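You operate a simulated robot arm through the tools that you are given. There is no shell and no other tool.

Carry out the task below with a simulated robot arm. There is one attempt and no reset: what you move stays moved.

JOB
Blow the dusty tall tile clean and put it in the beige tray.
Fine: the panel lists its dust; tile on seat 1, tack block on seat 2; blow till the panel lists no dust.

It is judged by the outcome, as a careful person would: the job done as asked, and still so three seconds after it is handed in. It fails if anything else is knocked over, pushed out of place, dropped, spilled or broken.

ROBOT AND FRAMES
A 6-joint arm with a two-finger gripper, fixed in place. Base frame: the origin is on the floor under the middle of its stand, x ahead of it, y to its left, z up. Units: cm, rad, N and s.
It reaches about 157.2 cm from its shoulder. Its first joint turns from -2.897 to 2.897 rad. Payload 2.45 kg.
Tool frame: the origin (TCP) lies between the finger pads and is the grasp point; the fingertips stand 2 cm ahead of it; z points along the fingers, y is the line along which they close. The gripper opens to 14 cm; its body begins 16.8 cm behind the TCP.
Orientation is that of the tool frame in the base frame, as a unit quaternion [x, y, z, w]. With the fingers straight down and closing along the base's y, the tool's x points along the base's -x, its y along +y and its z along -z.

CONTROLS
- The arm moves only by the tool apply_moves. Its argument "targets" is one flat list of numbers, 7 for each row, row after row: the shift along the base's x, y, z in units of 40 mm (1.0 is 40 mm), then the turn, a rotation vector about the base's x, y, z in units of 6 degrees (1.0 is 6 degrees), then the finger opening in cm, from 0 to 14. In form: [x, y, z, ax, ay, az, claw, x, y, z, ax, ay, az, claw, ...]. A call has 1 to 20 rows; each row shifts and turns the commanded pose from where the row before left it. A call with a number of a shift or a turn outside -1 to 1 is refused whole. Rows are played at 5 a second. More than 5 cm and 0.15 rad between two rows, or a gripper value outside its range, and nothing of the call is played. Where a pose cannot be reached the arm comes as near as it can. A force on the tool above 40 N (or 10 N above the force at the start of the call, whichever is more), or a blocked arm, ends the call early, and 0.2 s more pass. Each finger travels about 4.5 cm/s and halts on what it meets, pressing with about 34 N; the grip force reading is that of the motor and also rises with nothing between the fingers. The clock runs only during rows and for 0.2 s after the last one: add rows that do not move to give the fingers time. It gives the time, the measured TCP pose, the force on the tool (base axes), the opening and the grip force at its end, in the units of the frame above (readings bear some noise), with the torque about the TCP (base axes, N m) and any sound that the robot's microphone picked up.
- Cameras (640 x 400 px; columns grow to the right, rows downward): "scene" is fixed at [5.16, 49.94, 162.63]; the picture's right is [-0.28, -0.96, 0.00], its down [-0.48, 0.14, -0.86] and it looks along [0.83, -0.24, -0.50] (base axes); focal length 359 px, centre (320, 200). "wrist" rides on the gripper at [7.8, 1.1, -20.9] in the tool frame; the picture's right is [-0.14, 0.99, 0.00], its down [-0.92, -0.13, -0.37] and it looks along [-0.36, -0.05, 0.93] (tool axes); focal length 280 px, centre (320, 200). There is no depth. A picture from a camera that has moved, and an enlarged one, comes with that camera's place and axes in the base frame and with its lens.
- capture(camera): a new picture of that camera. It takes no simulated time.
- close_up(camera, box): a new picture of the part [left, top, right, bottom] of that camera's present view, enlarged. It takes no simulated time.
- close_job(): hands the job in; it is judged then, once.

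Places have to be worked out from the pictures, the camera data and where the tool is seen. Open the gripper and draw the arm clear of the work before you hand the job in, unless the task says otherwise.

The tools are called after "Emit:" as name(argument=value, ...) on one line, values as JSON. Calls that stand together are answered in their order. apply_moves: Moves the arm, as the interface text tells. Its arguments: {"type":"object","properties":{"targets":{"type":"array"}},"required":["targets"]} The other tools are called the same way: capture (camera) takes a picture; close_up (camera, box) takes an enlarged picture of a part of a camera's view; close_job () hands the job in.

At the start:

```text
time_s: 0.0
tcp_pos: [66.59, 8.69, 128.33]
ee_rot: [0.0, 1.0, 0.001, 0.0]
ft_force: [-0.7, 0.0, 0.0]
wrist_torque: [-0.02, 0.02, -0.05]
width: 14.0
grip_force: 0.1
```

scene: 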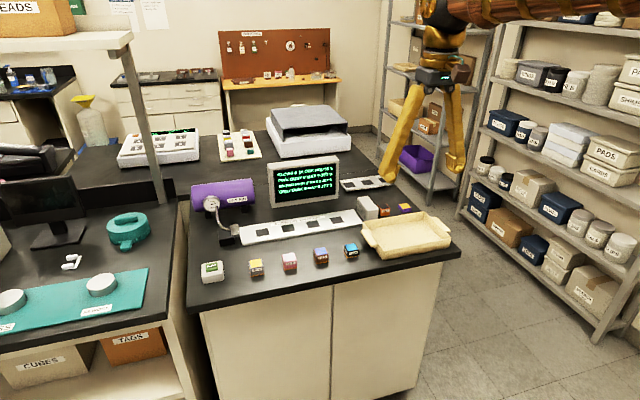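
wrist: 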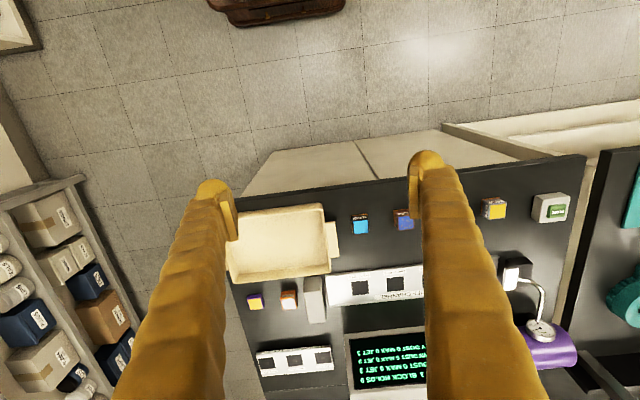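

I start by looking closely at the bench, the panel and the seats.

Emit:
close_up(camera="scene", box=[180, 140, 340, 240])

Emit:
close_up(camera="scene", box=[190, 200, 350, 300])

Emit:
close_up(camera="scene", box=[300, 170, 460, 270])

Emit:
close_up(camera="scene", box=[260, 150, 350, 206])

```text
4.00 times, centred on (260, 190) of scene
camera zoom: at [5.16, 49.94, 162.63], right [-0.28, -0.96, 0.0], down [-0.48, 0.14, -0.86], along [0.83, -0.24, -0.5], focal length 1436 px, centre (560, 240)
```

zoom: 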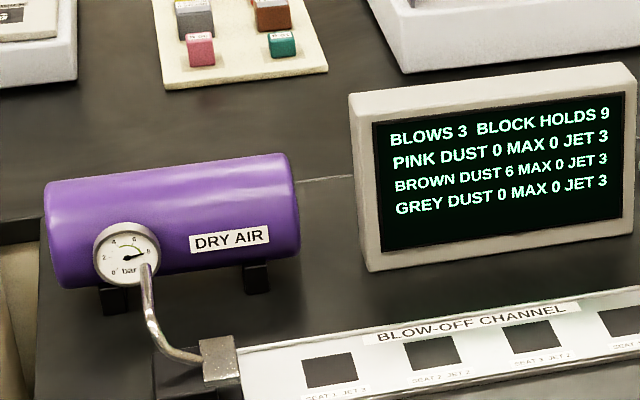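

```text
4.00 times, centred on (270, 250) of scene
camera zoom: at [5.16, 49.94, 162.63], right [-0.28, -0.96, 0.0], down [-0.48, 0.14, -0.86], along [0.83, -0.24, -0.5], focal length 1436 px, centre (520, 0)
```

zoom: 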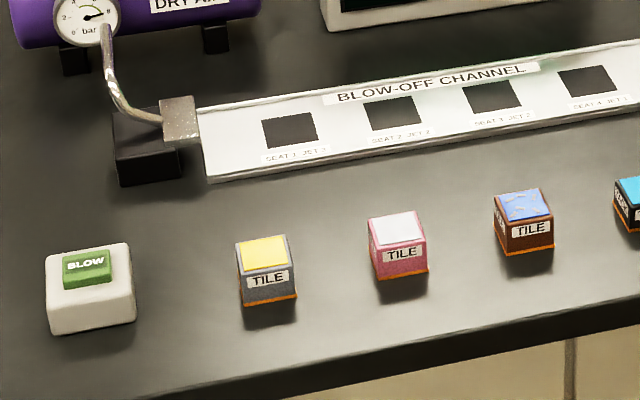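

```text
4.00 times, centred on (380, 220) of scene
camera zoom: at [5.16, 49.94, 162.63], right [-0.28, -0.96, 0.0], down [-0.48, 0.14, -0.86], along [0.83, -0.24, -0.5], focal length 1436 px, centre (80, 120)
```

zoom: 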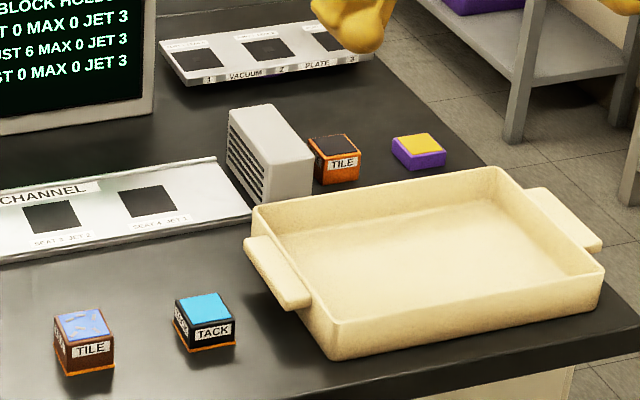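

```text
7.11 times, centred on (305, 178) of scene
camera zoom: at [5.16, 49.94, 162.63], right [-0.28, -0.96, 0.0], down [-0.48, 0.14, -0.86], along [0.83, -0.24, -0.5], focal length 2553 px, centre (427, 356)
```

zoom: 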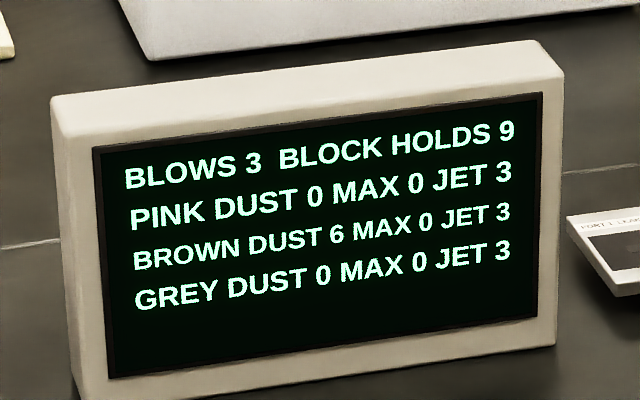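

The panel shows BROWN DUST 6 (the others 0); the brown tile with the flecked blue top sits at about (90, 25), top near z≈92 by a rough two-camera estimate. I move the wrist camera closer to the front row to measure heights and orientations.

Emit:
apply_moves(targets=[0.2, 0.8, -0.5, 0, 0, 0, 14, 0.2, 0.8, -0.5, 0, 0, 0, 14, 0.2, 0.8, -0.5, 0, 0, 0, 14, 0.2, 0.8, -0.5, 0, 0, 0, 14, 0.2, 0.8, -0.5, 0, 0, 0, 14, 0, 0, 0, 0, 0, 0, 14])

Emit:
capture(camera="wrist")

Emit:
capture(camera="scene")

```text
time_s: 1.4
tcp_pos: [70.54, 24.68, 118.37]
ee_rot: [0.0, 1.0, -0.001, 0.0]
ft_force: [0.7, 0.1, 0.1]
wrist_torque: [-0.02, 0.0, -0.05]
width: 14.02
grip_force: 0.1
```

```text
taken
camera wrist: at [62.62, 25.86, 139.35], right [0.14, 0.99, 0.0], down [0.92, -0.13, 0.37], along [0.37, -0.05, -0.93], focal length 280 px, centre (320, 200)
```

wrist: 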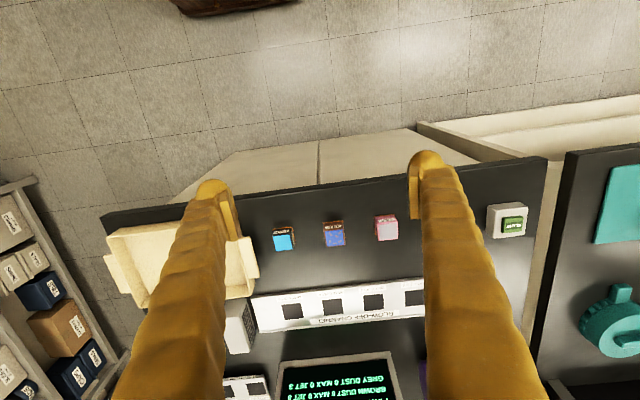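

```text
taken
```

scene: 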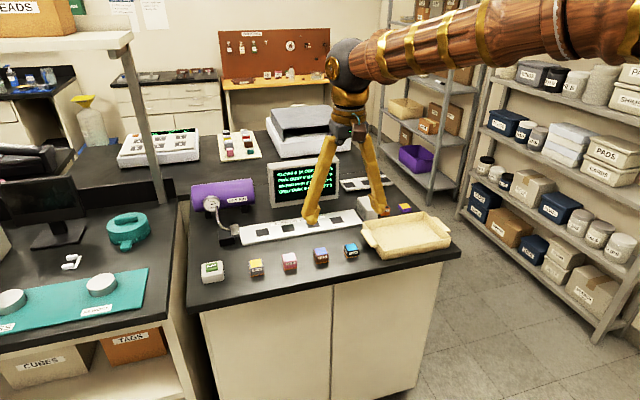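

The view is clear; I take enlarged pictures from both cameras to measure tile positions and heights.

Emit:
close_up(camera="wrist", box=[240, 200, 420, 312])

Emit:
close_up(camera="wrist", box=[230, 260, 430, 385])

Emit:
close_up(camera="scene", box=[300, 220, 380, 270])

Emit:
close_up(camera="scene", box=[230, 230, 310, 280])

```text
3.56 times, centred on (330, 256) of wrist
camera zoom: at [62.62, 25.86, 139.35], right [0.14, 0.99, 0.0], down [0.92, -0.13, 0.37], along [0.37, -0.05, -0.93], focal length 997 px, centre (284, 1)
```

zoom: 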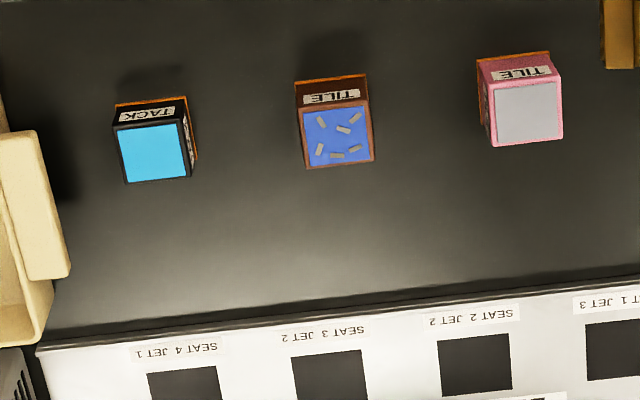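

```text
3.20 times, centred on (330, 322) of wrist
camera zoom: at [62.62, 25.86, 139.35], right [0.14, 0.99, 0.0], down [0.92, -0.13, 0.37], along [0.37, -0.05, -0.93], focal length 897 px, centre (288, -192)
```

zoom: 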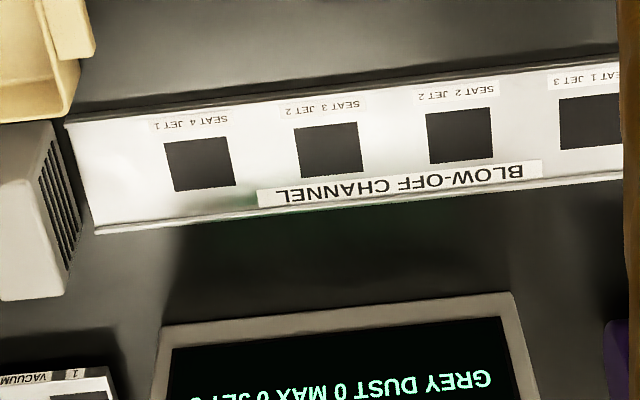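

```text
8.00 times, centred on (340, 245) of scene
camera zoom: at [5.16, 49.94, 162.63], right [-0.28, -0.96, 0.0], down [-0.48, 0.14, -0.86], along [0.83, -0.24, -0.5], focal length 2873 px, centre (160, -160)
```

zoom: 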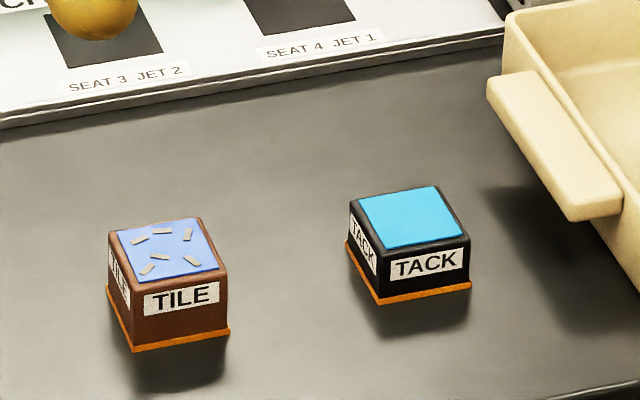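

```text
8.00 times, centred on (270, 255) of scene
camera zoom: at [5.16, 49.94, 162.63], right [-0.28, -0.96, 0.0], down [-0.48, 0.14, -0.86], along [0.83, -0.24, -0.5], focal length 2873 px, centre (720, -240)
```

zoom: 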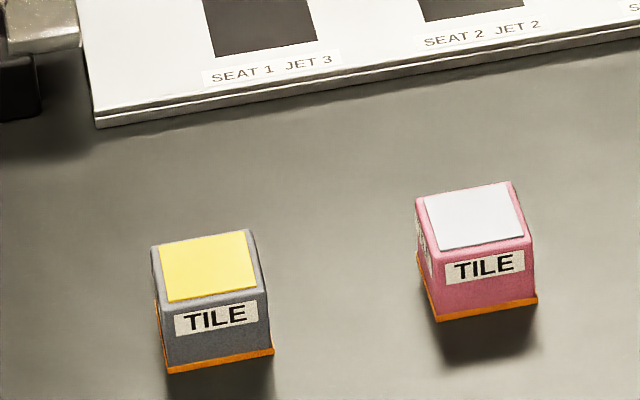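

Measurements so far: brown tile top ≈ (89, 25, ~93), seats about 9.3 cm apart with seat 1 ≈ (109, 41) and seat 2 ≈ (108.6, 31.6). I move above the brown tile, still high, to refine its position.

Emit:
apply_moves(targets=[0.925, 0.02, -0.5, 0, 0, 0, 14, 0.925, 0.02, -0.5, 0, 0, 0, 14, 0.925, 0.02, -0.5, 0, 0, 0, 14, 0.925, 0.02, -0.5, 0, 0, 0, 14, 0.925, 0.02, -0.5, 0, 0, 0, 14, 0, 0, 0, 0, 0, 0, 14])

Emit:
capture(camera="wrist")

Emit:
capture(camera="scene")

```text
time_s: 2.8
tcp_pos: [88.97, 25.08, 108.47]
ee_rot: [0.0, 1.0, 0.0, 0.001]
ft_force: [0.3, -0.3, 0.0]
wrist_torque: [0.0, 0.01, 0.04]
width: 13.99
grip_force: 0.1
```

```text
taken
camera wrist: at [81.08, 26.14, 129.25], right [0.14, 0.99, 0.0], down [0.92, -0.13, 0.37], along [0.37, -0.05, -0.93], focal length 280 px, centre (320, 200)
```

wrist: 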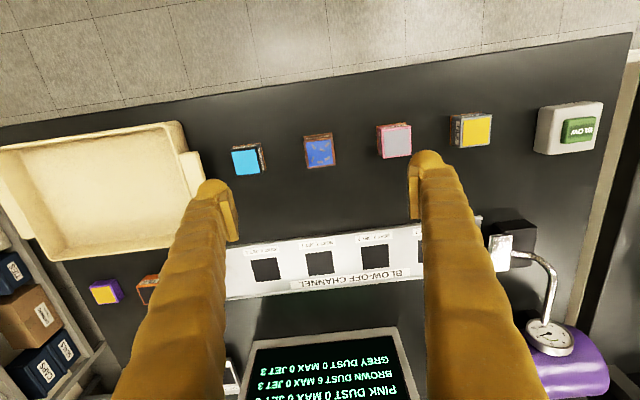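

```text
taken
```

scene: 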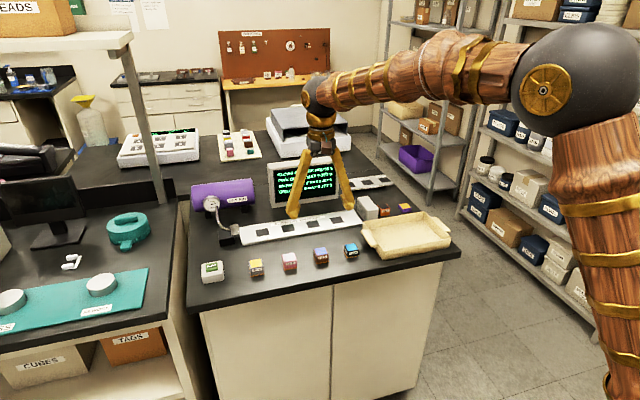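

The tile appears almost exactly below the TCP (expected column 320, row ≈154). I zoom in to refine, and check the nozzle side and channel.

Emit:
close_up(camera="wrist", box=[230, 110, 420, 229])

Emit:
close_up(camera="wrist", box=[230, 200, 430, 325])

Emit:
close_up(camera="scene", box=[220, 200, 300, 250])

Emit:
close_up(camera="scene", box=[290, 200, 370, 250])

```text
3.36 times, centred on (325, 170) of wrist
camera zoom: at [81.08, 26.14, 129.25], right [0.14, 0.99, 0.0], down [0.92, -0.13, 0.37], along [0.37, -0.05, -0.93], focal length 942 px, centre (303, 302)
```

zoom: 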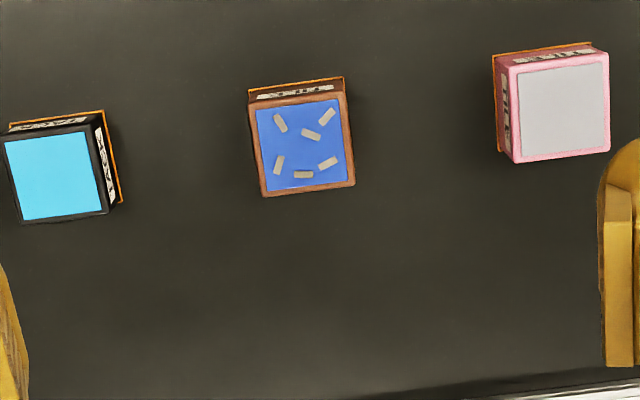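

```text
3.20 times, centred on (330, 262) of wrist
camera zoom: at [81.08, 26.14, 129.25], right [0.14, 0.99, 0.0], down [0.92, -0.13, 0.37], along [0.37, -0.05, -0.93], focal length 897 px, centre (288, 0)
```

zoom: 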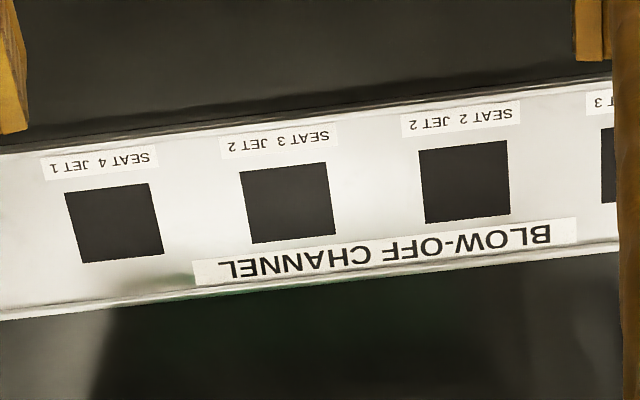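

```text
8.00 times, centred on (260, 225) of scene
camera zoom: at [5.16, 49.94, 162.63], right [-0.28, -0.96, 0.0], down [-0.48, 0.14, -0.86], along [0.83, -0.24, -0.5], focal length 2873 px, centre (800, 0)
```

zoom: 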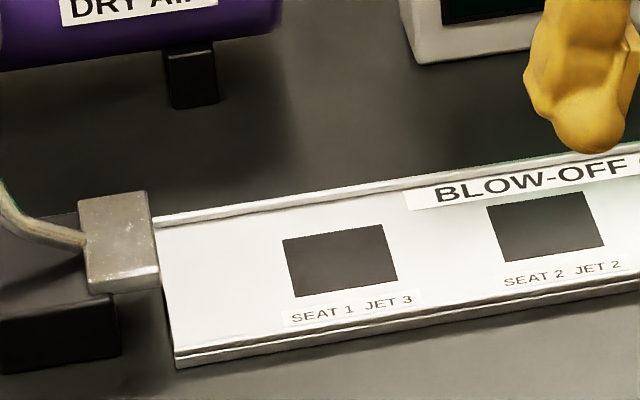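

```text
8.00 times, centred on (330, 225) of scene
camera zoom: at [5.16, 49.94, 162.63], right [-0.28, -0.96, 0.0], down [-0.48, 0.14, -0.86], along [0.83, -0.24, -0.5], focal length 2873 px, centre (240, 0)
```

zoom: 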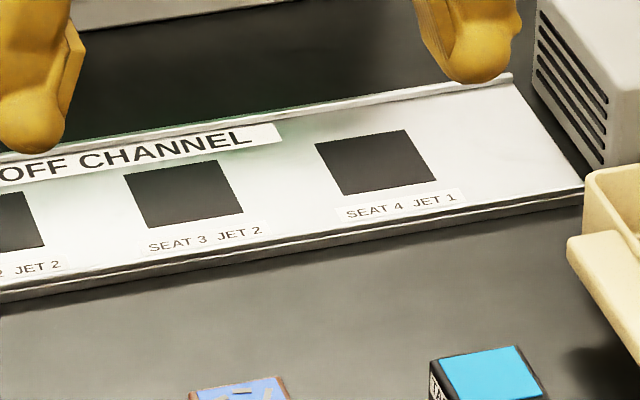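

The tile's top works out at about (88.7, 25.05, 93.2), about 3.8 cm wide; the channel rims are low and the seats flat. I narrow the fingers to 7 cm and lower to z≈98, still above all the tiles.

Emit:
apply_moves(targets=[-0.03, 0, -0.6, 0, 0, 0, 9, 0, 0, -0.6, 0, 0, 0, 7, 0, 0, -0.7, 0, 0, 0, 7, 0, 0, -0.7, 0, 0, 0, 7, 0, 0, 0, 0, 0, 0, 7, 0, 0, 0, 0, 0, 0, 7])

Emit:
capture(camera="wrist")

Emit:
close_up(camera="scene", box=[270, 200, 370, 263])

```text
time_s: 4.2
tcp_pos: [88.9, 25.08, 97.9]
ee_rot: [-0.001, 1.0, 0.0, 0.0]
ft_force: [0.7, 0.1, 0.6]
wrist_torque: [0.01, -0.02, 0.02]
width: 6.99
grip_force: 0.1
```

```text
taken
camera wrist: at [81.0, 26.13, 118.8], right [0.14, 0.99, 0.0], down [0.92, -0.13, 0.37], along [0.37, -0.05, -0.93], focal length 280 px, centre (320, 200)
```

wrist: 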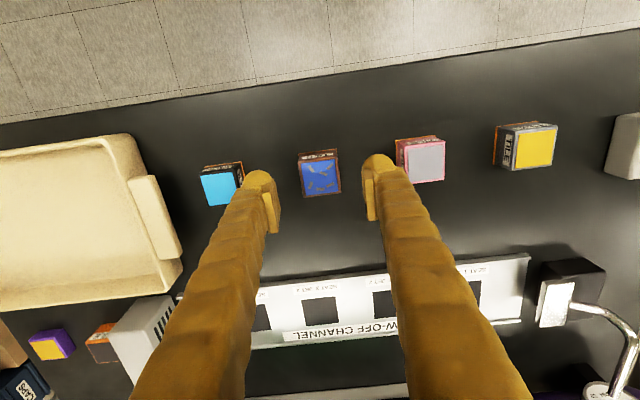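

```text
6.35 times, centred on (320, 232) of scene
camera zoom: at [5.16, 49.94, 162.63], right [-0.28, -0.96, 0.0], down [-0.48, 0.14, -0.86], along [0.83, -0.24, -0.5], focal length 2280 px, centre (320, -0)
```

zoom: 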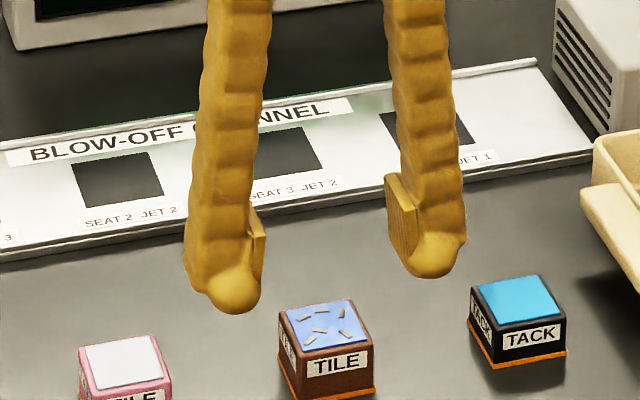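

The tile is centred between the fingers within about 1 mm, and the finger outer faces clear the neighbours by ~1.5 cm at 6.2 cm opening. I narrow to 6.2 cm and lower to TCP z≈93.5, then check.

Emit:
apply_moves(targets=[0, 0, 0, 0, 0, 0, 6.2, 0, 0, 0, 0, 0, 0, 6.2, 0, 0, -0.3, 0, 0, 0, 6.2, 0, 0, -0.3, 0, 0, 0, 6.2, 0, 0, -0.3, 0, 0, 0, 6.2, 0, 0, -0.2, 0, 0, 0, 6.2, 0, 0, 0, 0, 0, 0, 6.2])

Emit:
capture(camera="wrist")

Emit:
close_up(camera="scene", box=[270, 215, 370, 278])

```text
time_s: 5.8
tcp_pos: [88.97, 25.25, 93.66]
ee_rot: [0.001, 1.0, 0.0, 0.0]
ft_force: [-0.1, 0.5, -0.5]
wrist_torque: [0.01, 0.0, 0.01]
width: 6.2
grip_force: 0.1
```

```text
taken
camera wrist: at [81.05, 26.26, 114.51], right [0.14, 0.99, 0.0], down [0.92, -0.13, 0.37], along [0.37, -0.05, -0.93], focal length 280 px, centre (320, 200)
```

wrist: 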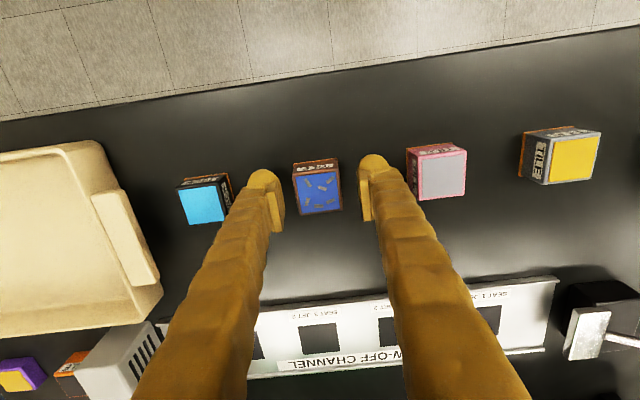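

```text
6.35 times, centred on (320, 246) of scene
camera zoom: at [5.16, 49.94, 162.63], right [-0.28, -0.96, 0.0], down [-0.48, 0.14, -0.86], along [0.83, -0.24, -0.5], focal length 2280 px, centre (320, -95)
```

zoom: 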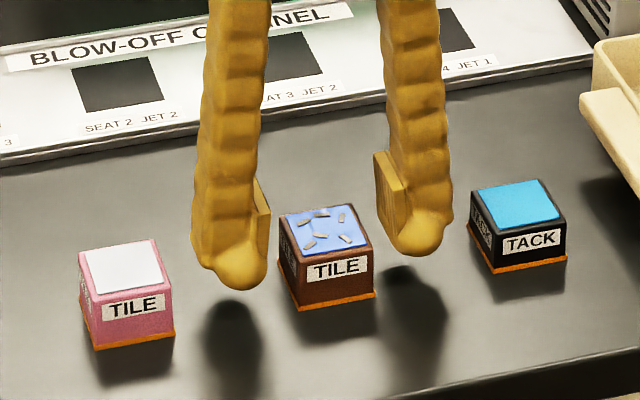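

The tips straddle the tile, about 1 cm above the bench, with no contact force. I lower another 0.6 cm and close on the tile.

Emit:
apply_moves(targets=[-0.03, -0.02, -0.15, 0, 0, 0, 6.2, 0, 0, 0, 0, 0, 0, 6.2, 0, 0, 0, 0, 0, 0, 4.6, 0, 0, 0, 0, 0, 0, 3, 0, 0, 0, 0, 0, 0, 3, 0, 0, 0, 0, 0, 0, 3])

Emit:
capture(camera="wrist")

Emit:
close_up(camera="scene", box=[270, 215, 370, 278])

```text
time_s: 7.2
tcp_pos: [88.81, 25.1, 93.01]
ee_rot: [0.0, 1.0, 0.0, 0.0]
ft_force: [0.7, 0.1, 0.8]
wrist_torque: [-0.05, 0.01, -0.01]
width: 3.63
grip_force: 33.6
```

```text
taken
camera wrist: at [80.92, 26.18, 113.94], right [0.14, 0.99, 0.0], down [0.92, -0.13, 0.37], along [0.37, -0.05, -0.93], focal length 280 px, centre (320, 200)
```

wrist: 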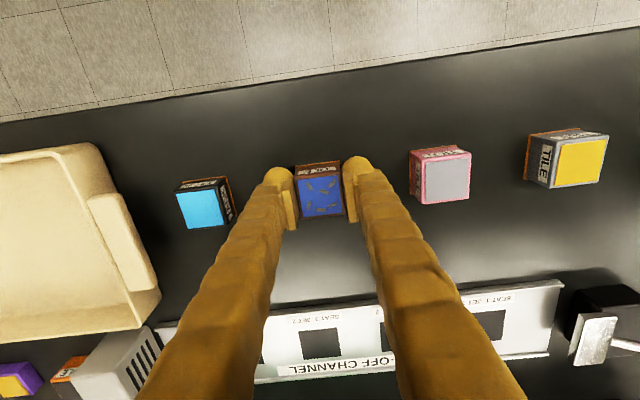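

```text
6.35 times, centred on (320, 246) of scene
camera zoom: at [5.16, 49.94, 162.63], right [-0.28, -0.96, 0.0], down [-0.48, 0.14, -0.86], along [0.83, -0.24, -0.5], focal length 2280 px, centre (320, -95)
```

zoom: 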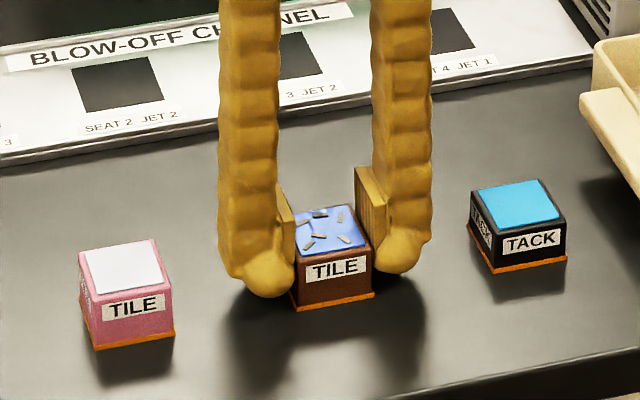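

The grip holds at 3.63 cm with 33.6 N. I lift straight up about 10 cm and check the hold.

Emit:
apply_moves(targets=[0, 0, 0.2, 0, 0, 0, 3, 0, 0, 0.3, 0, 0, 0, 3, 0, 0, 0.5, 0, 0, 0, 3, 0, 0, 0.6, 0, 0, 0, 3, 0, 0, 0.6, 0, 0, 0, 3, 0, 0, 0.3, 0, 0, 0, 3, 0, 0, 0, 0, 0, 0, 3])

Emit:
capture(camera="wrist")

Emit:
close_up(camera="scene", box=[230, 180, 390, 280])

```text
time_s: 8.8
tcp_pos: [88.94, 25.1, 102.99]
ee_rot: [0.0, 1.0, 0.0, 0.0]
ft_force: [0.2, -0.1, -0.8]
wrist_torque: [-0.01, -0.01, -0.01]
width: 3.64
grip_force: 34.0
```

```text
taken
camera wrist: at [80.91, 26.14, 123.93], right [0.14, 0.99, 0.0], down [0.92, -0.13, 0.37], along [0.37, -0.05, -0.93], focal length 280 px, centre (320, 200)
```

wrist: 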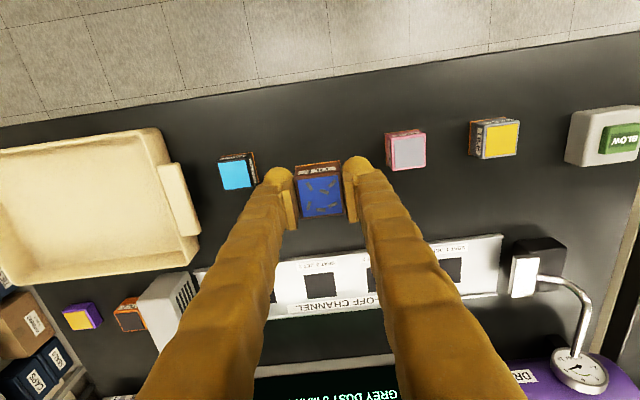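

```text
4.00 times, centred on (310, 230) of scene
camera zoom: at [5.16, 49.94, 162.63], right [-0.28, -0.96, 0.0], down [-0.48, 0.14, -0.86], along [0.83, -0.24, -0.5], focal length 1436 px, centre (360, 80)
```

zoom: 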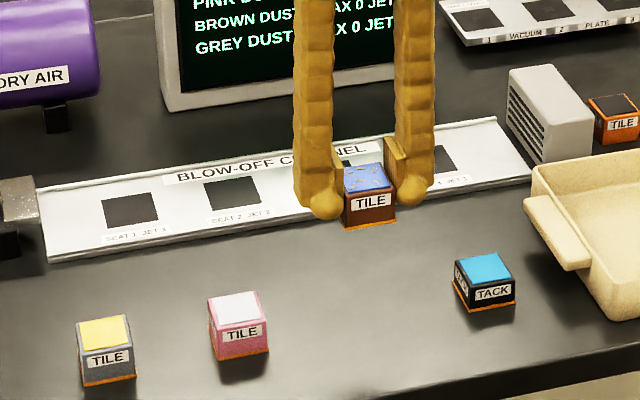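

The tile is held upright. Seat 1 works out at about (107.6, 40.8), channel surface ~z 90.5–91; I carry the tile there at height 103 and then check alignment.

Emit:
apply_moves(targets=[0.775, 0.655, 0, 0, 0, 0, 3, 0.775, 0.655, 0, 0, 0, 0, 3, 0.775, 0.655, 0, 0, 0, 0, 3, 0.775, 0.655, 0, 0, 0, 0, 3, 0.775, 0.655, 0, 0, 0, 0, 3, 0.775, 0.655, 0, 0, 0, 0, 3, 0, 0, 0, 0, 0, 0, 3])

Emit:
capture(camera="wrist")

Emit:
close_up(camera="scene", box=[190, 160, 350, 260])

```text
time_s: 10.4
tcp_pos: [107.51, 41.02, 103.13]
ee_rot: [0.0, 1.0, 0.0, 0.0]
ft_force: [-0.3, -1.3, -0.8]
wrist_torque: [0.0, 0.0, 0.02]
width: 3.65
grip_force: 34.2
```

```text
taken
camera wrist: at [99.62, 42.05, 124.04], right [0.14, 0.99, 0.0], down [0.92, -0.13, 0.37], along [0.37, -0.05, -0.93], focal length 280 px, centre (320, 200)
```

wrist: 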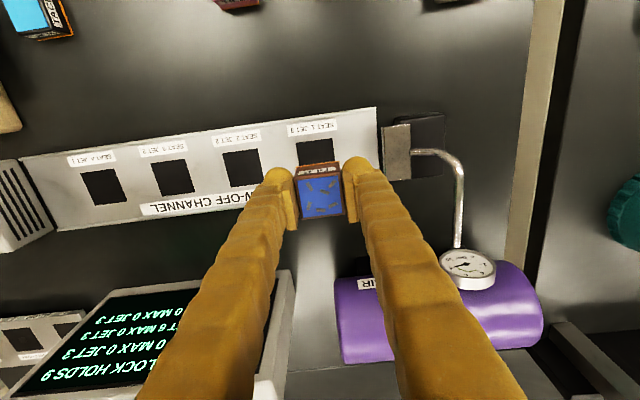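

```text
4.00 times, centred on (270, 210) of scene
camera zoom: at [5.16, 49.94, 162.63], right [-0.28, -0.96, 0.0], down [-0.48, 0.14, -0.86], along [0.83, -0.24, -0.5], focal length 1436 px, centre (520, 160)
```

zoom: 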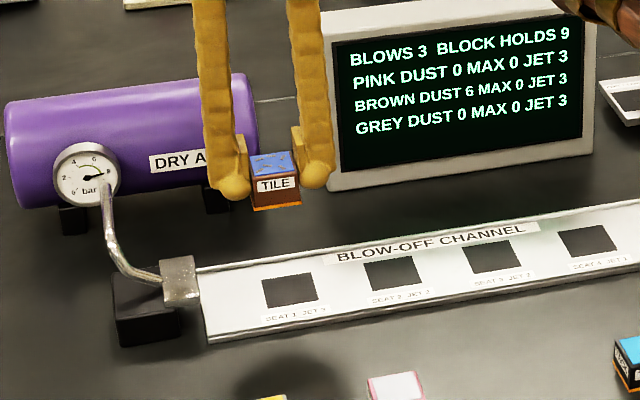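

Seat 1 appears nearly below the tile; I zoom in to measure the offset before lowering.

Emit:
close_up(camera="wrist", box=[200, 100, 400, 225])

Emit:
close_up(camera="scene", box=[220, 195, 300, 245])

```text
3.20 times, centred on (300, 162) of wrist
camera zoom: at [99.62, 42.05, 124.04], right [0.14, 0.99, 0.0], down [0.92, -0.13, 0.37], along [0.37, -0.05, -0.93], focal length 897 px, centre (384, 320)
```

zoom: 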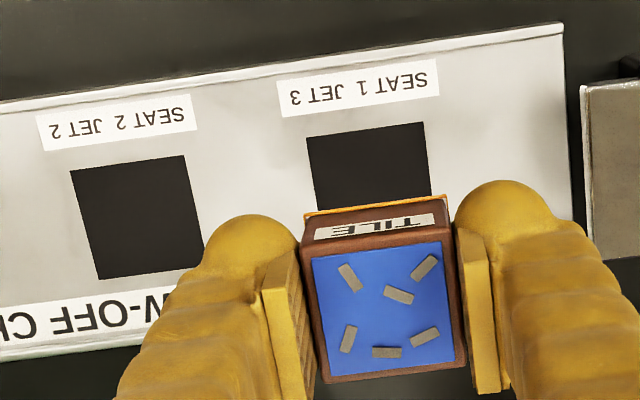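

```text
8.00 times, centred on (260, 220) of scene
camera zoom: at [5.16, 49.94, 162.63], right [-0.28, -0.96, 0.0], down [-0.48, 0.14, -0.86], along [0.83, -0.24, -0.5], focal length 2873 px, centre (800, 40)
```

zoom: 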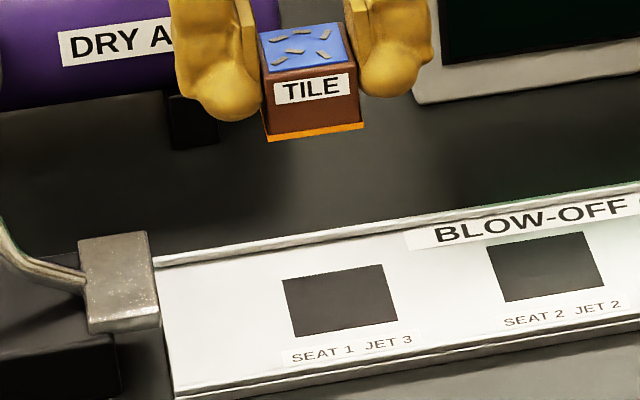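

Seat 1's centre is about 0.5 cm toward −y and 0.25 cm toward −x from the TCP (≈(107.25, 40.5)); yaw matches. I correct and lower to z≈97.

Emit:
apply_moves(targets=[-0.06, -0.12, -0.3, 0, 0, 0, 3, 0, 0, -0.4, 0, 0, 0, 3, 0, 0, -0.4, 0, 0, 0, 3, 0, 0, -0.4, 0, 0, 0, 3, 0, 0, 0, 0, 0, 0, 3])

Emit:
close_up(camera="wrist", box=[200, 100, 400, 225])

Emit:
close_up(camera="scene", box=[220, 195, 300, 245])

```text
time_s: 11.6
tcp_pos: [107.17, 40.27, 97.08]
ee_rot: [0.0, 1.0, -0.001, 0.0]
ft_force: [-0.1, 0.1, -0.1]
wrist_torque: [-0.02, 0.01, 0.0]
width: 3.67
grip_force: 34.2
```

```text
3.20 times, centred on (300, 162) of wrist
camera zoom: at [99.22, 41.38, 117.95], right [0.14, 0.99, 0.0], down [0.92, -0.13, 0.37], along [0.37, -0.05, -0.93], focal length 897 px, centre (384, 320)
```

zoom: 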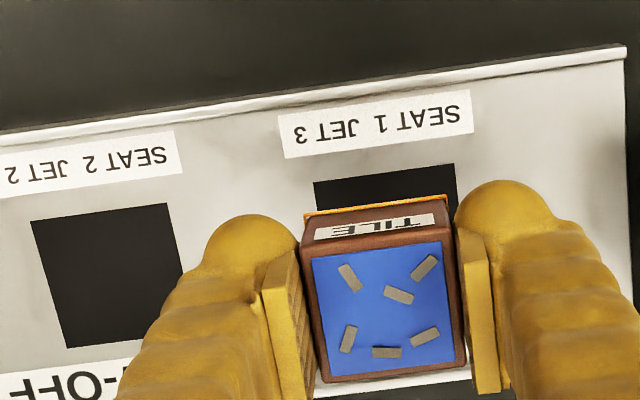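

```text
8.00 times, centred on (260, 220) of scene
camera zoom: at [5.16, 49.94, 162.63], right [-0.28, -0.96, 0.0], down [-0.48, 0.14, -0.86], along [0.83, -0.24, -0.5], focal length 2873 px, centre (800, 40)
```

zoom: 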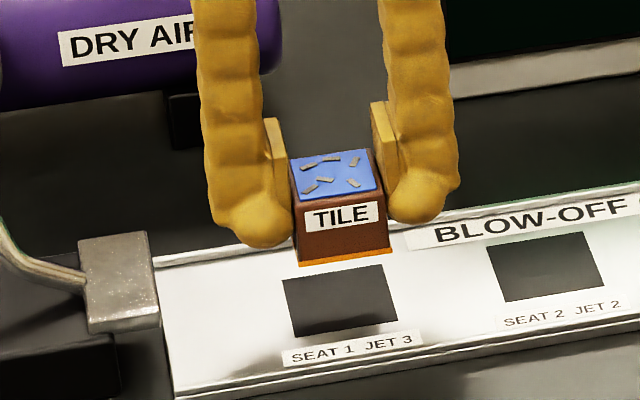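

The tile is lined up in x and needs about +0.25 cm in y. I apply that and lower to about z≈94.3, then feel for the surface in small steps.

Emit:
apply_moves(targets=[0, 0.06, -0.2, 0, 0, 0, 3, 0, 0, -0.25, 0, 0, 0, 3, 0, 0, -0.25, 0, 0, 0, 3, 0, 0, 0, 0, 0, 0, 3, 0, 0, 0, 0, 0, 0, 3])

Emit:
close_up(camera="wrist", box=[200, 100, 400, 225])

Emit:
close_up(camera="scene", box=[220, 195, 300, 245])

```text
time_s: 12.8
tcp_pos: [107.06, 40.55, 94.2]
ee_rot: [0.0, 1.0, 0.0, -0.001]
ft_force: [-0.8, 0.4, -0.5]
wrist_torque: [-0.04, 0.0, 0.01]
width: 3.65
grip_force: 34.4
```

```text
3.20 times, centred on (300, 162) of wrist
camera zoom: at [99.21, 41.68, 115.09], right [0.14, 0.99, 0.0], down [0.92, -0.13, 0.37], along [0.37, -0.05, -0.93], focal length 897 px, centre (384, 320)
```

zoom: 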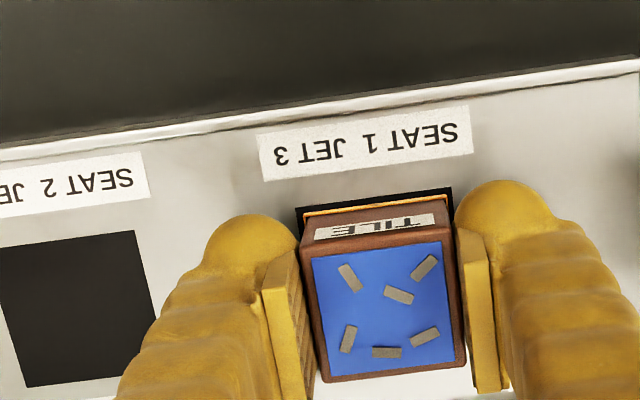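

```text
8.00 times, centred on (260, 220) of scene
camera zoom: at [5.16, 49.94, 162.63], right [-0.28, -0.96, 0.0], down [-0.48, 0.14, -0.86], along [0.83, -0.24, -0.5], focal length 2873 px, centre (800, 40)
```

zoom: 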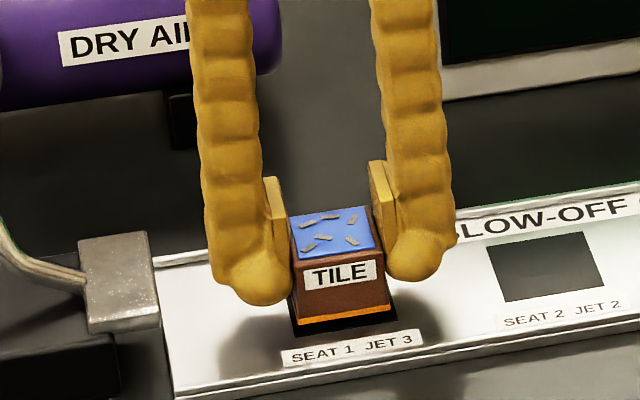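

About 0.5 cm of gap remains and the tile lies centred on the seat. I lower in 1 mm steps and watch the force.

Emit:
apply_moves(targets=[0, 0, -0.03, 0, 0, 0, 3, 0, 0, -0.03, 0, 0, 0, 3, 0, 0, -0.03, 0, 0, 0, 3, 0, 0, 0, 0, 0, 0, 3])

Emit:
close_up(camera="scene", box=[240, 205, 290, 236])

```text
time_s: 13.8
tcp_pos: [107.19, 40.52, 93.74]
ee_rot: [0.0, 1.0, 0.0, 0.0]
ft_force: [-0.9, -0.1, -0.5]
wrist_torque: [0.01, -0.02, -0.05]
width: 3.63
grip_force: 34.1
```

```text
12.80 times, centred on (265, 220) of scene
camera zoom: at [5.16, 49.94, 162.63], right [-0.28, -0.96, 0.0], down [-0.48, 0.14, -0.86], along [0.83, -0.24, -0.5], focal length 4596 px, centre (1024, -62)
```

zoom: 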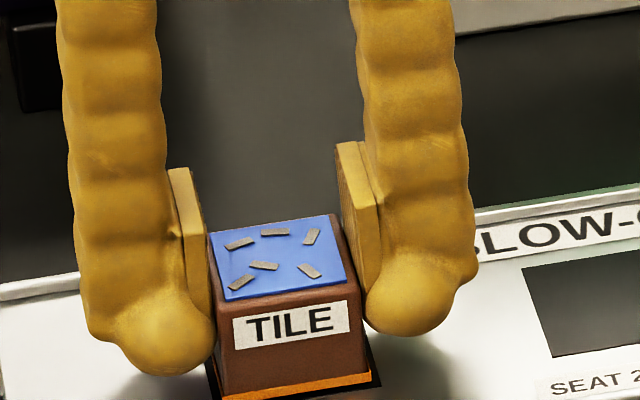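

No contact yet. I go on lowering in 1 mm steps.

Emit:
apply_moves(targets=[0, 0, -0.025, 0, 0, 0, 3, 0, 0, -0.025, 0, 0, 0, 3, 0, 0, 0, 0, 0, 0, 3])

Emit:
close_up(camera="scene", box=[240, 215, 290, 246])

```text
time_s: 14.6
tcp_pos: [107.25, 40.55, 93.53]
ee_rot: [-0.001, 1.0, 0.0, 0.0]
ft_force: [-0.8, 1.3, 5.0]
wrist_torque: [0.01, 0.06, -0.02]
width: 3.64
grip_force: 34.5
```

```text
12.80 times, centred on (265, 230) of scene
camera zoom: at [5.16, 49.94, 162.63], right [-0.28, -0.96, 0.0], down [-0.48, 0.14, -0.86], along [0.83, -0.24, -0.5], focal length 4596 px, centre (1024, -190)
```

zoom: 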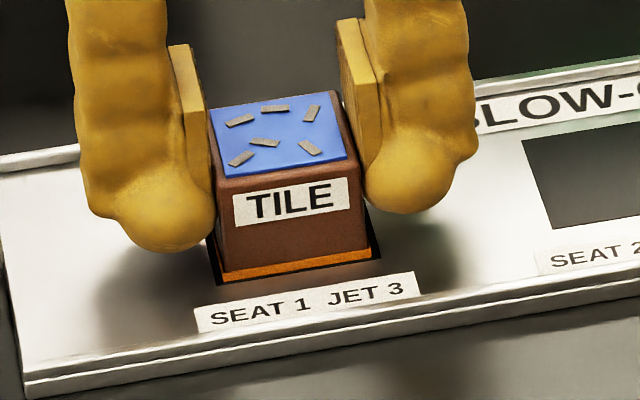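

Contact is felt (5 N up) and the tile sits inside the seat 1 mark. I open to 5.6 cm and check before lifting.

Emit:
apply_moves(targets=[0, 0, 0, 0, 0, 0, 4.4, 0, 0, 0, 0, 0, 0, 5.6, 0, 0, 0, 0, 0, 0, 5.6])

Emit:
close_up(camera="scene", box=[230, 205, 294, 245])

Emit:
capture(camera="wrist")

```text
time_s: 15.4
tcp_pos: [107.27, 40.6, 93.56]
ee_rot: [-0.001, 1.0, 0.0, -0.001]
ft_force: [0.3, -0.5, -0.1]
wrist_torque: [0.02, 0.03, 0.01]
width: 5.58
grip_force: 0.0
```

```text
10.00 times, centred on (262, 225) of scene
camera zoom: at [5.16, 49.94, 162.63], right [-0.28, -0.96, 0.0], down [-0.48, 0.14, -0.86], along [0.83, -0.24, -0.5], focal length 3591 px, centre (900, -50)
```

zoom: 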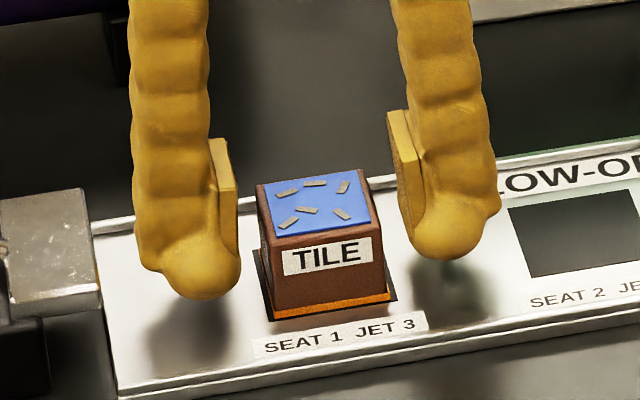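

```text
taken
camera wrist: at [99.26, 41.62, 114.48], right [0.14, 0.99, 0.0], down [0.92, -0.13, 0.37], along [0.37, -0.05, -0.93], focal length 280 px, centre (320, 200)
```

wrist: 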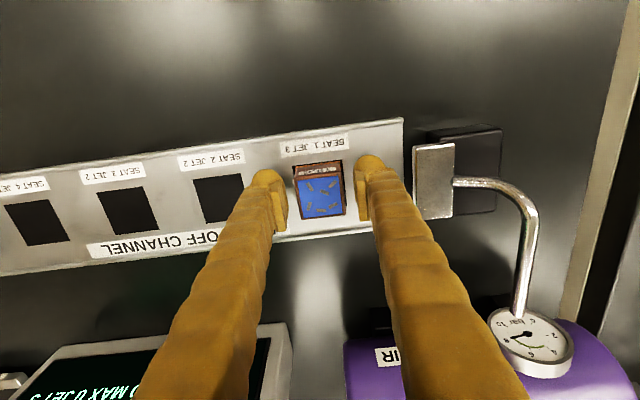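

The tile stands free and square on seat 1. I lift clear and carry on to above the tack block, estimated at (88.7, 15.2) and a bit lower than the tile.

Emit:
apply_moves(targets=[0, 0, 0.3, 0, 0, 0, 5.6, 0, 0, 0.6, 0, 0, 0, 5.6, 0, 0, 0.9, 0, 0, 0, 5.6, 0, 0, 0.9, 0, 0, 0, 5.6, -0.58, -0.794, 0, 0, 0, 0, 6.2, -0.58, -0.794, 0, 0, 0, 0, 6.2, -0.58, -0.794, 0, 0, 0, 0, 6.2, -0.58, -0.794, 0, 0, 0, 0, 6.2, -0.58, -0.794, 0, 0, 0, 0, 6.2, -0.58, -0.794, 0, 0, 0, 0, 6.2, -0.58, -0.794, 0, 0, 0, 0, 6.2, -0.58, -0.794, 0, 0, 0, 0, 6.2, 0, 0, 0, 0, 0, 0, 6.2])

Emit:
capture(camera="wrist")

Emit:
capture(camera="scene")

```text
time_s: 18.2
tcp_pos: [88.52, 15.11, 104.51]
ee_rot: [-0.001, 1.0, 0.0, 0.001]
ft_force: [-0.6, -0.2, 1.3]
wrist_torque: [-0.03, -0.02, 0.01]
width: 6.2
grip_force: 0.0
```

```text
taken
camera wrist: at [80.61, 16.21, 125.38], right [0.14, 0.99, 0.0], down [0.92, -0.13, 0.37], along [0.37, -0.05, -0.93], focal length 280 px, centre (320, 200)
```

wrist: 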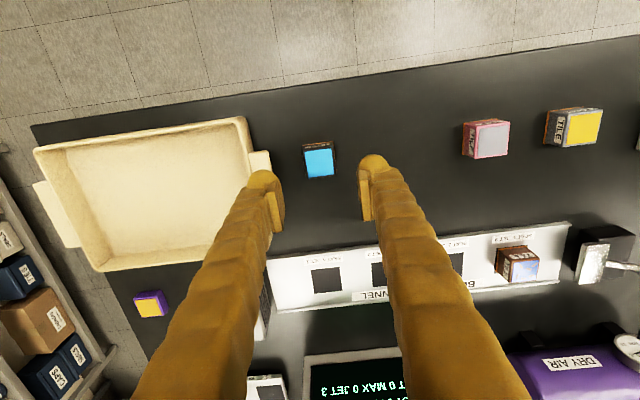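

```text
taken
```

scene: 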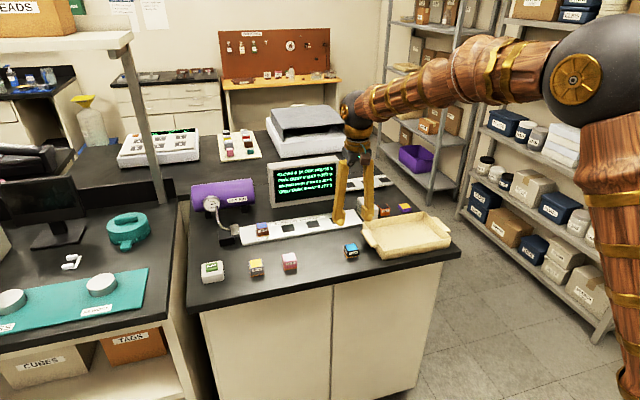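

The tray's handle is only about 5.3 cm from the tack block's centre, so a finger on that side would hit it when closing along y. I stay high and turn the gripper 90° about the vertical so it closes along x instead.

Emit:
apply_moves(targets=[0, 0, 0, 0, 0, 1, 6.2, 0, 0, 0, 0, 0, 1, 6.2, 0, 0, 0, 0, 0, 1, 6.2, 0, 0, 0, 0, 0, 1, 6.2, 0, 0, 0, 0, 0, 1, 6.2, 0, 0, 0, 0, 0, 1, 6.2, 0, 0, 0, 0, 0, 1, 6.2, 0, 0, 0, 0, 0, 1, 6.2, 0, 0, 0, 0, 0, 1, 6.2, 0, 0, 0, 0, 0, 1, 6.2, 0, 0, 0, 0, 0, 1, 6.2, 0, 0, 0, 0, 0, 1, 6.2, 0, 0, 0, 0, 0, 1, 6.2, 0, 0, 0, 0, 0, 1, 6.2, 0, 0, 0, 0, 0, 1, 6.2, 0, 0, 0, 0, 0, 0, 6.2])

Emit:
capture(camera="wrist")

Emit:
capture(camera="scene")

```text
time_s: 21.6
tcp_pos: [88.74, 15.16, 104.46]
ee_rot: [0.708, -0.707, -0.001, 0.0]
ft_force: [-0.2, 0.0, 0.3]
wrist_torque: [0.0, -0.01, 0.02]
width: 6.19
grip_force: 0.1
```

```text
taken
camera wrist: at [87.48, 7.26, 125.34], right [-0.99, 0.14, 0.0], down [0.13, 0.92, 0.37], along [0.05, 0.37, -0.93], focal length 280 px, centre (320, 200)
```

wrist: 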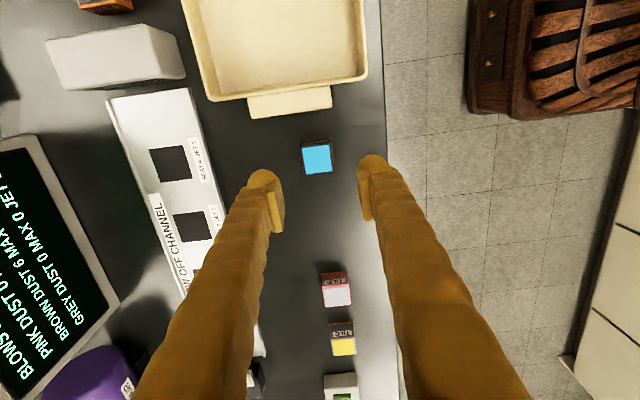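

```text
taken
```

scene: 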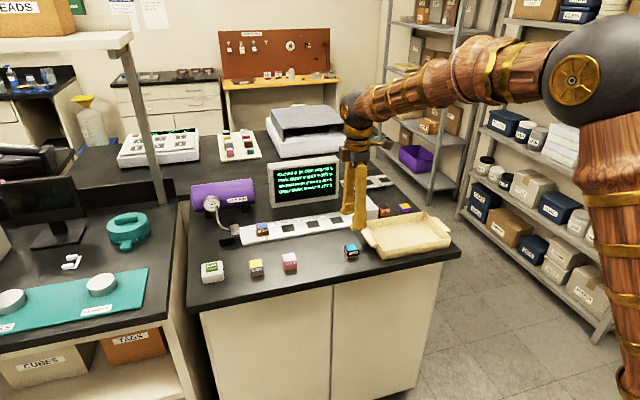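

The gripper now closes along x and nothing is near the finger paths. I zoom to refine the tack block's offset.

Emit:
close_up(camera="wrist", box=[240, 90, 400, 190])

```text
4.00 times, centred on (320, 140) of wrist
camera zoom: at [87.48, 7.26, 125.34], right [-0.99, 0.14, 0.0], down [0.13, 0.92, 0.37], along [0.05, 0.37, -0.93], focal length 1122 px, centre (320, 440)
```

zoom: 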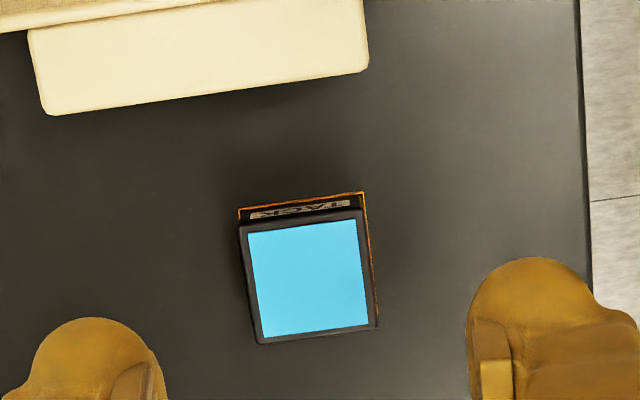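

The tack block sits about +0.3 cm in x and −0.1 cm in y from the TCP, square to the axes. I correct and lower to TCP z≈95 first, with an opening of 6.2 cm.

Emit:
apply_moves(targets=[0.075, -0.02, -0.5, 0, 0, 0, 6.2, 0, 0, -0.6, 0, 0, 0, 6.2, 0, 0, -0.6, 0, 0, 0, 6.2, 0, 0, -0.4, 0, 0, 0, 6.2, 0, 0, -0.3, 0, 0, 0, 6.2, 0, 0, 0, 0, 0, 0, 6.2])

Emit:
capture(camera="wrist")

Emit:
close_up(camera="scene", box=[310, 210, 390, 260])

```text
time_s: 23.0
tcp_pos: [89.06, 15.03, 94.89]
ee_rot: [-0.707, 0.707, 0.0, 0.0]
ft_force: [0.1, -1.1, -0.1]
wrist_torque: [0.01, -0.05, 0.03]
width: 6.21
grip_force: 0.0
```

```text
taken
camera wrist: at [87.8, 7.21, 115.82], right [-0.99, 0.14, 0.0], down [0.13, 0.92, 0.37], along [0.05, 0.37, -0.93], focal length 280 px, centre (320, 200)
```

wrist: 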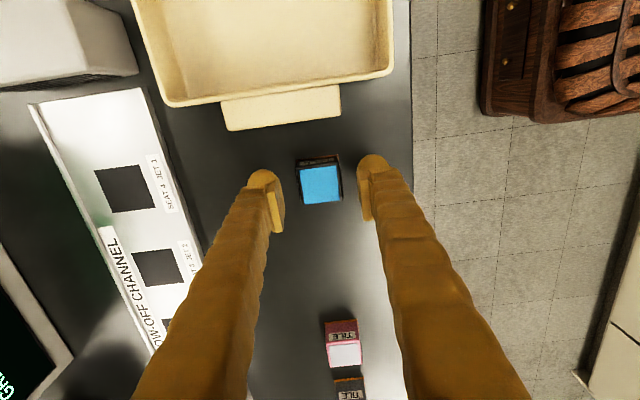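

```text
8.00 times, centred on (350, 235) of scene
camera zoom: at [5.16, 49.94, 162.63], right [-0.28, -0.96, 0.0], down [-0.48, 0.14, -0.86], along [0.83, -0.24, -0.5], focal length 2873 px, centre (80, -80)
```

zoom: 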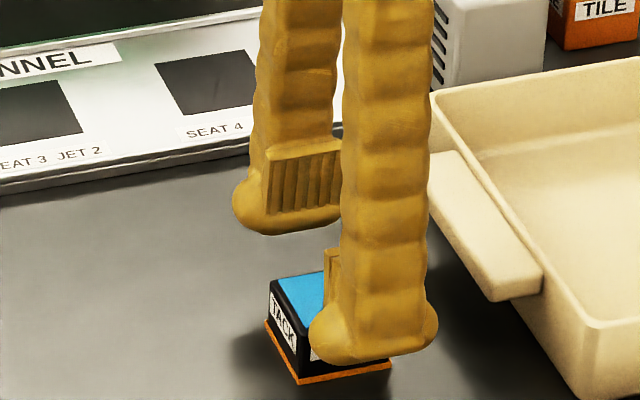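

The block lies centred between the fingers. Before choosing the grip height I check how high the channel's rims stand, since fingers closing along x would be near them.

Emit:
close_up(camera="scene", box=[232, 218, 264, 246])

Emit:
close_up(camera="scene", box=[270, 205, 310, 240])

Emit:
close_up(camera="scene", box=[335, 235, 367, 260])

```text
14.29 times, centred on (248, 232) of scene
camera zoom: at [5.16, 49.94, 162.63], right [-0.28, -0.96, 0.0], down [-0.48, 0.14, -0.86], along [0.83, -0.24, -0.5], focal length 5130 px, centre (1349, -257)
```

zoom: 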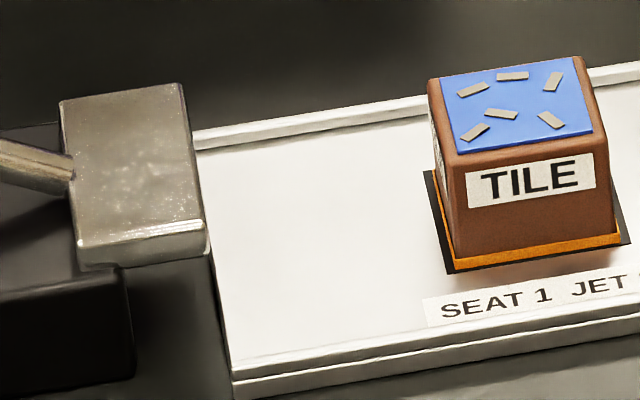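

```text
11.43 times, centred on (290, 222) of scene
camera zoom: at [5.16, 49.94, 162.63], right [-0.28, -0.96, 0.0], down [-0.48, 0.14, -0.86], along [0.83, -0.24, -0.5], focal length 4104 px, centre (663, -57)
```

zoom: 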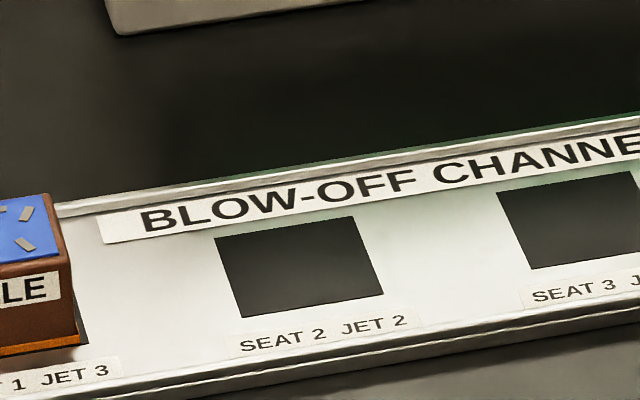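

```text
16.00 times, centred on (351, 248) of scene
camera zoom: at [5.16, 49.94, 162.63], right [-0.28, -0.96, 0.0], down [-0.48, 0.14, -0.86], along [0.83, -0.24, -0.5], focal length 5745 px, centre (-176, -560)
```

zoom: 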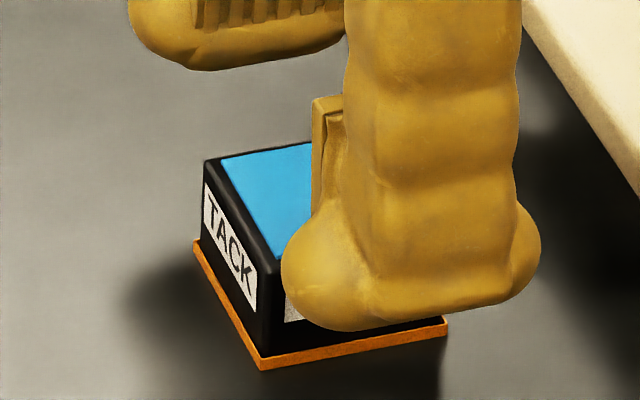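

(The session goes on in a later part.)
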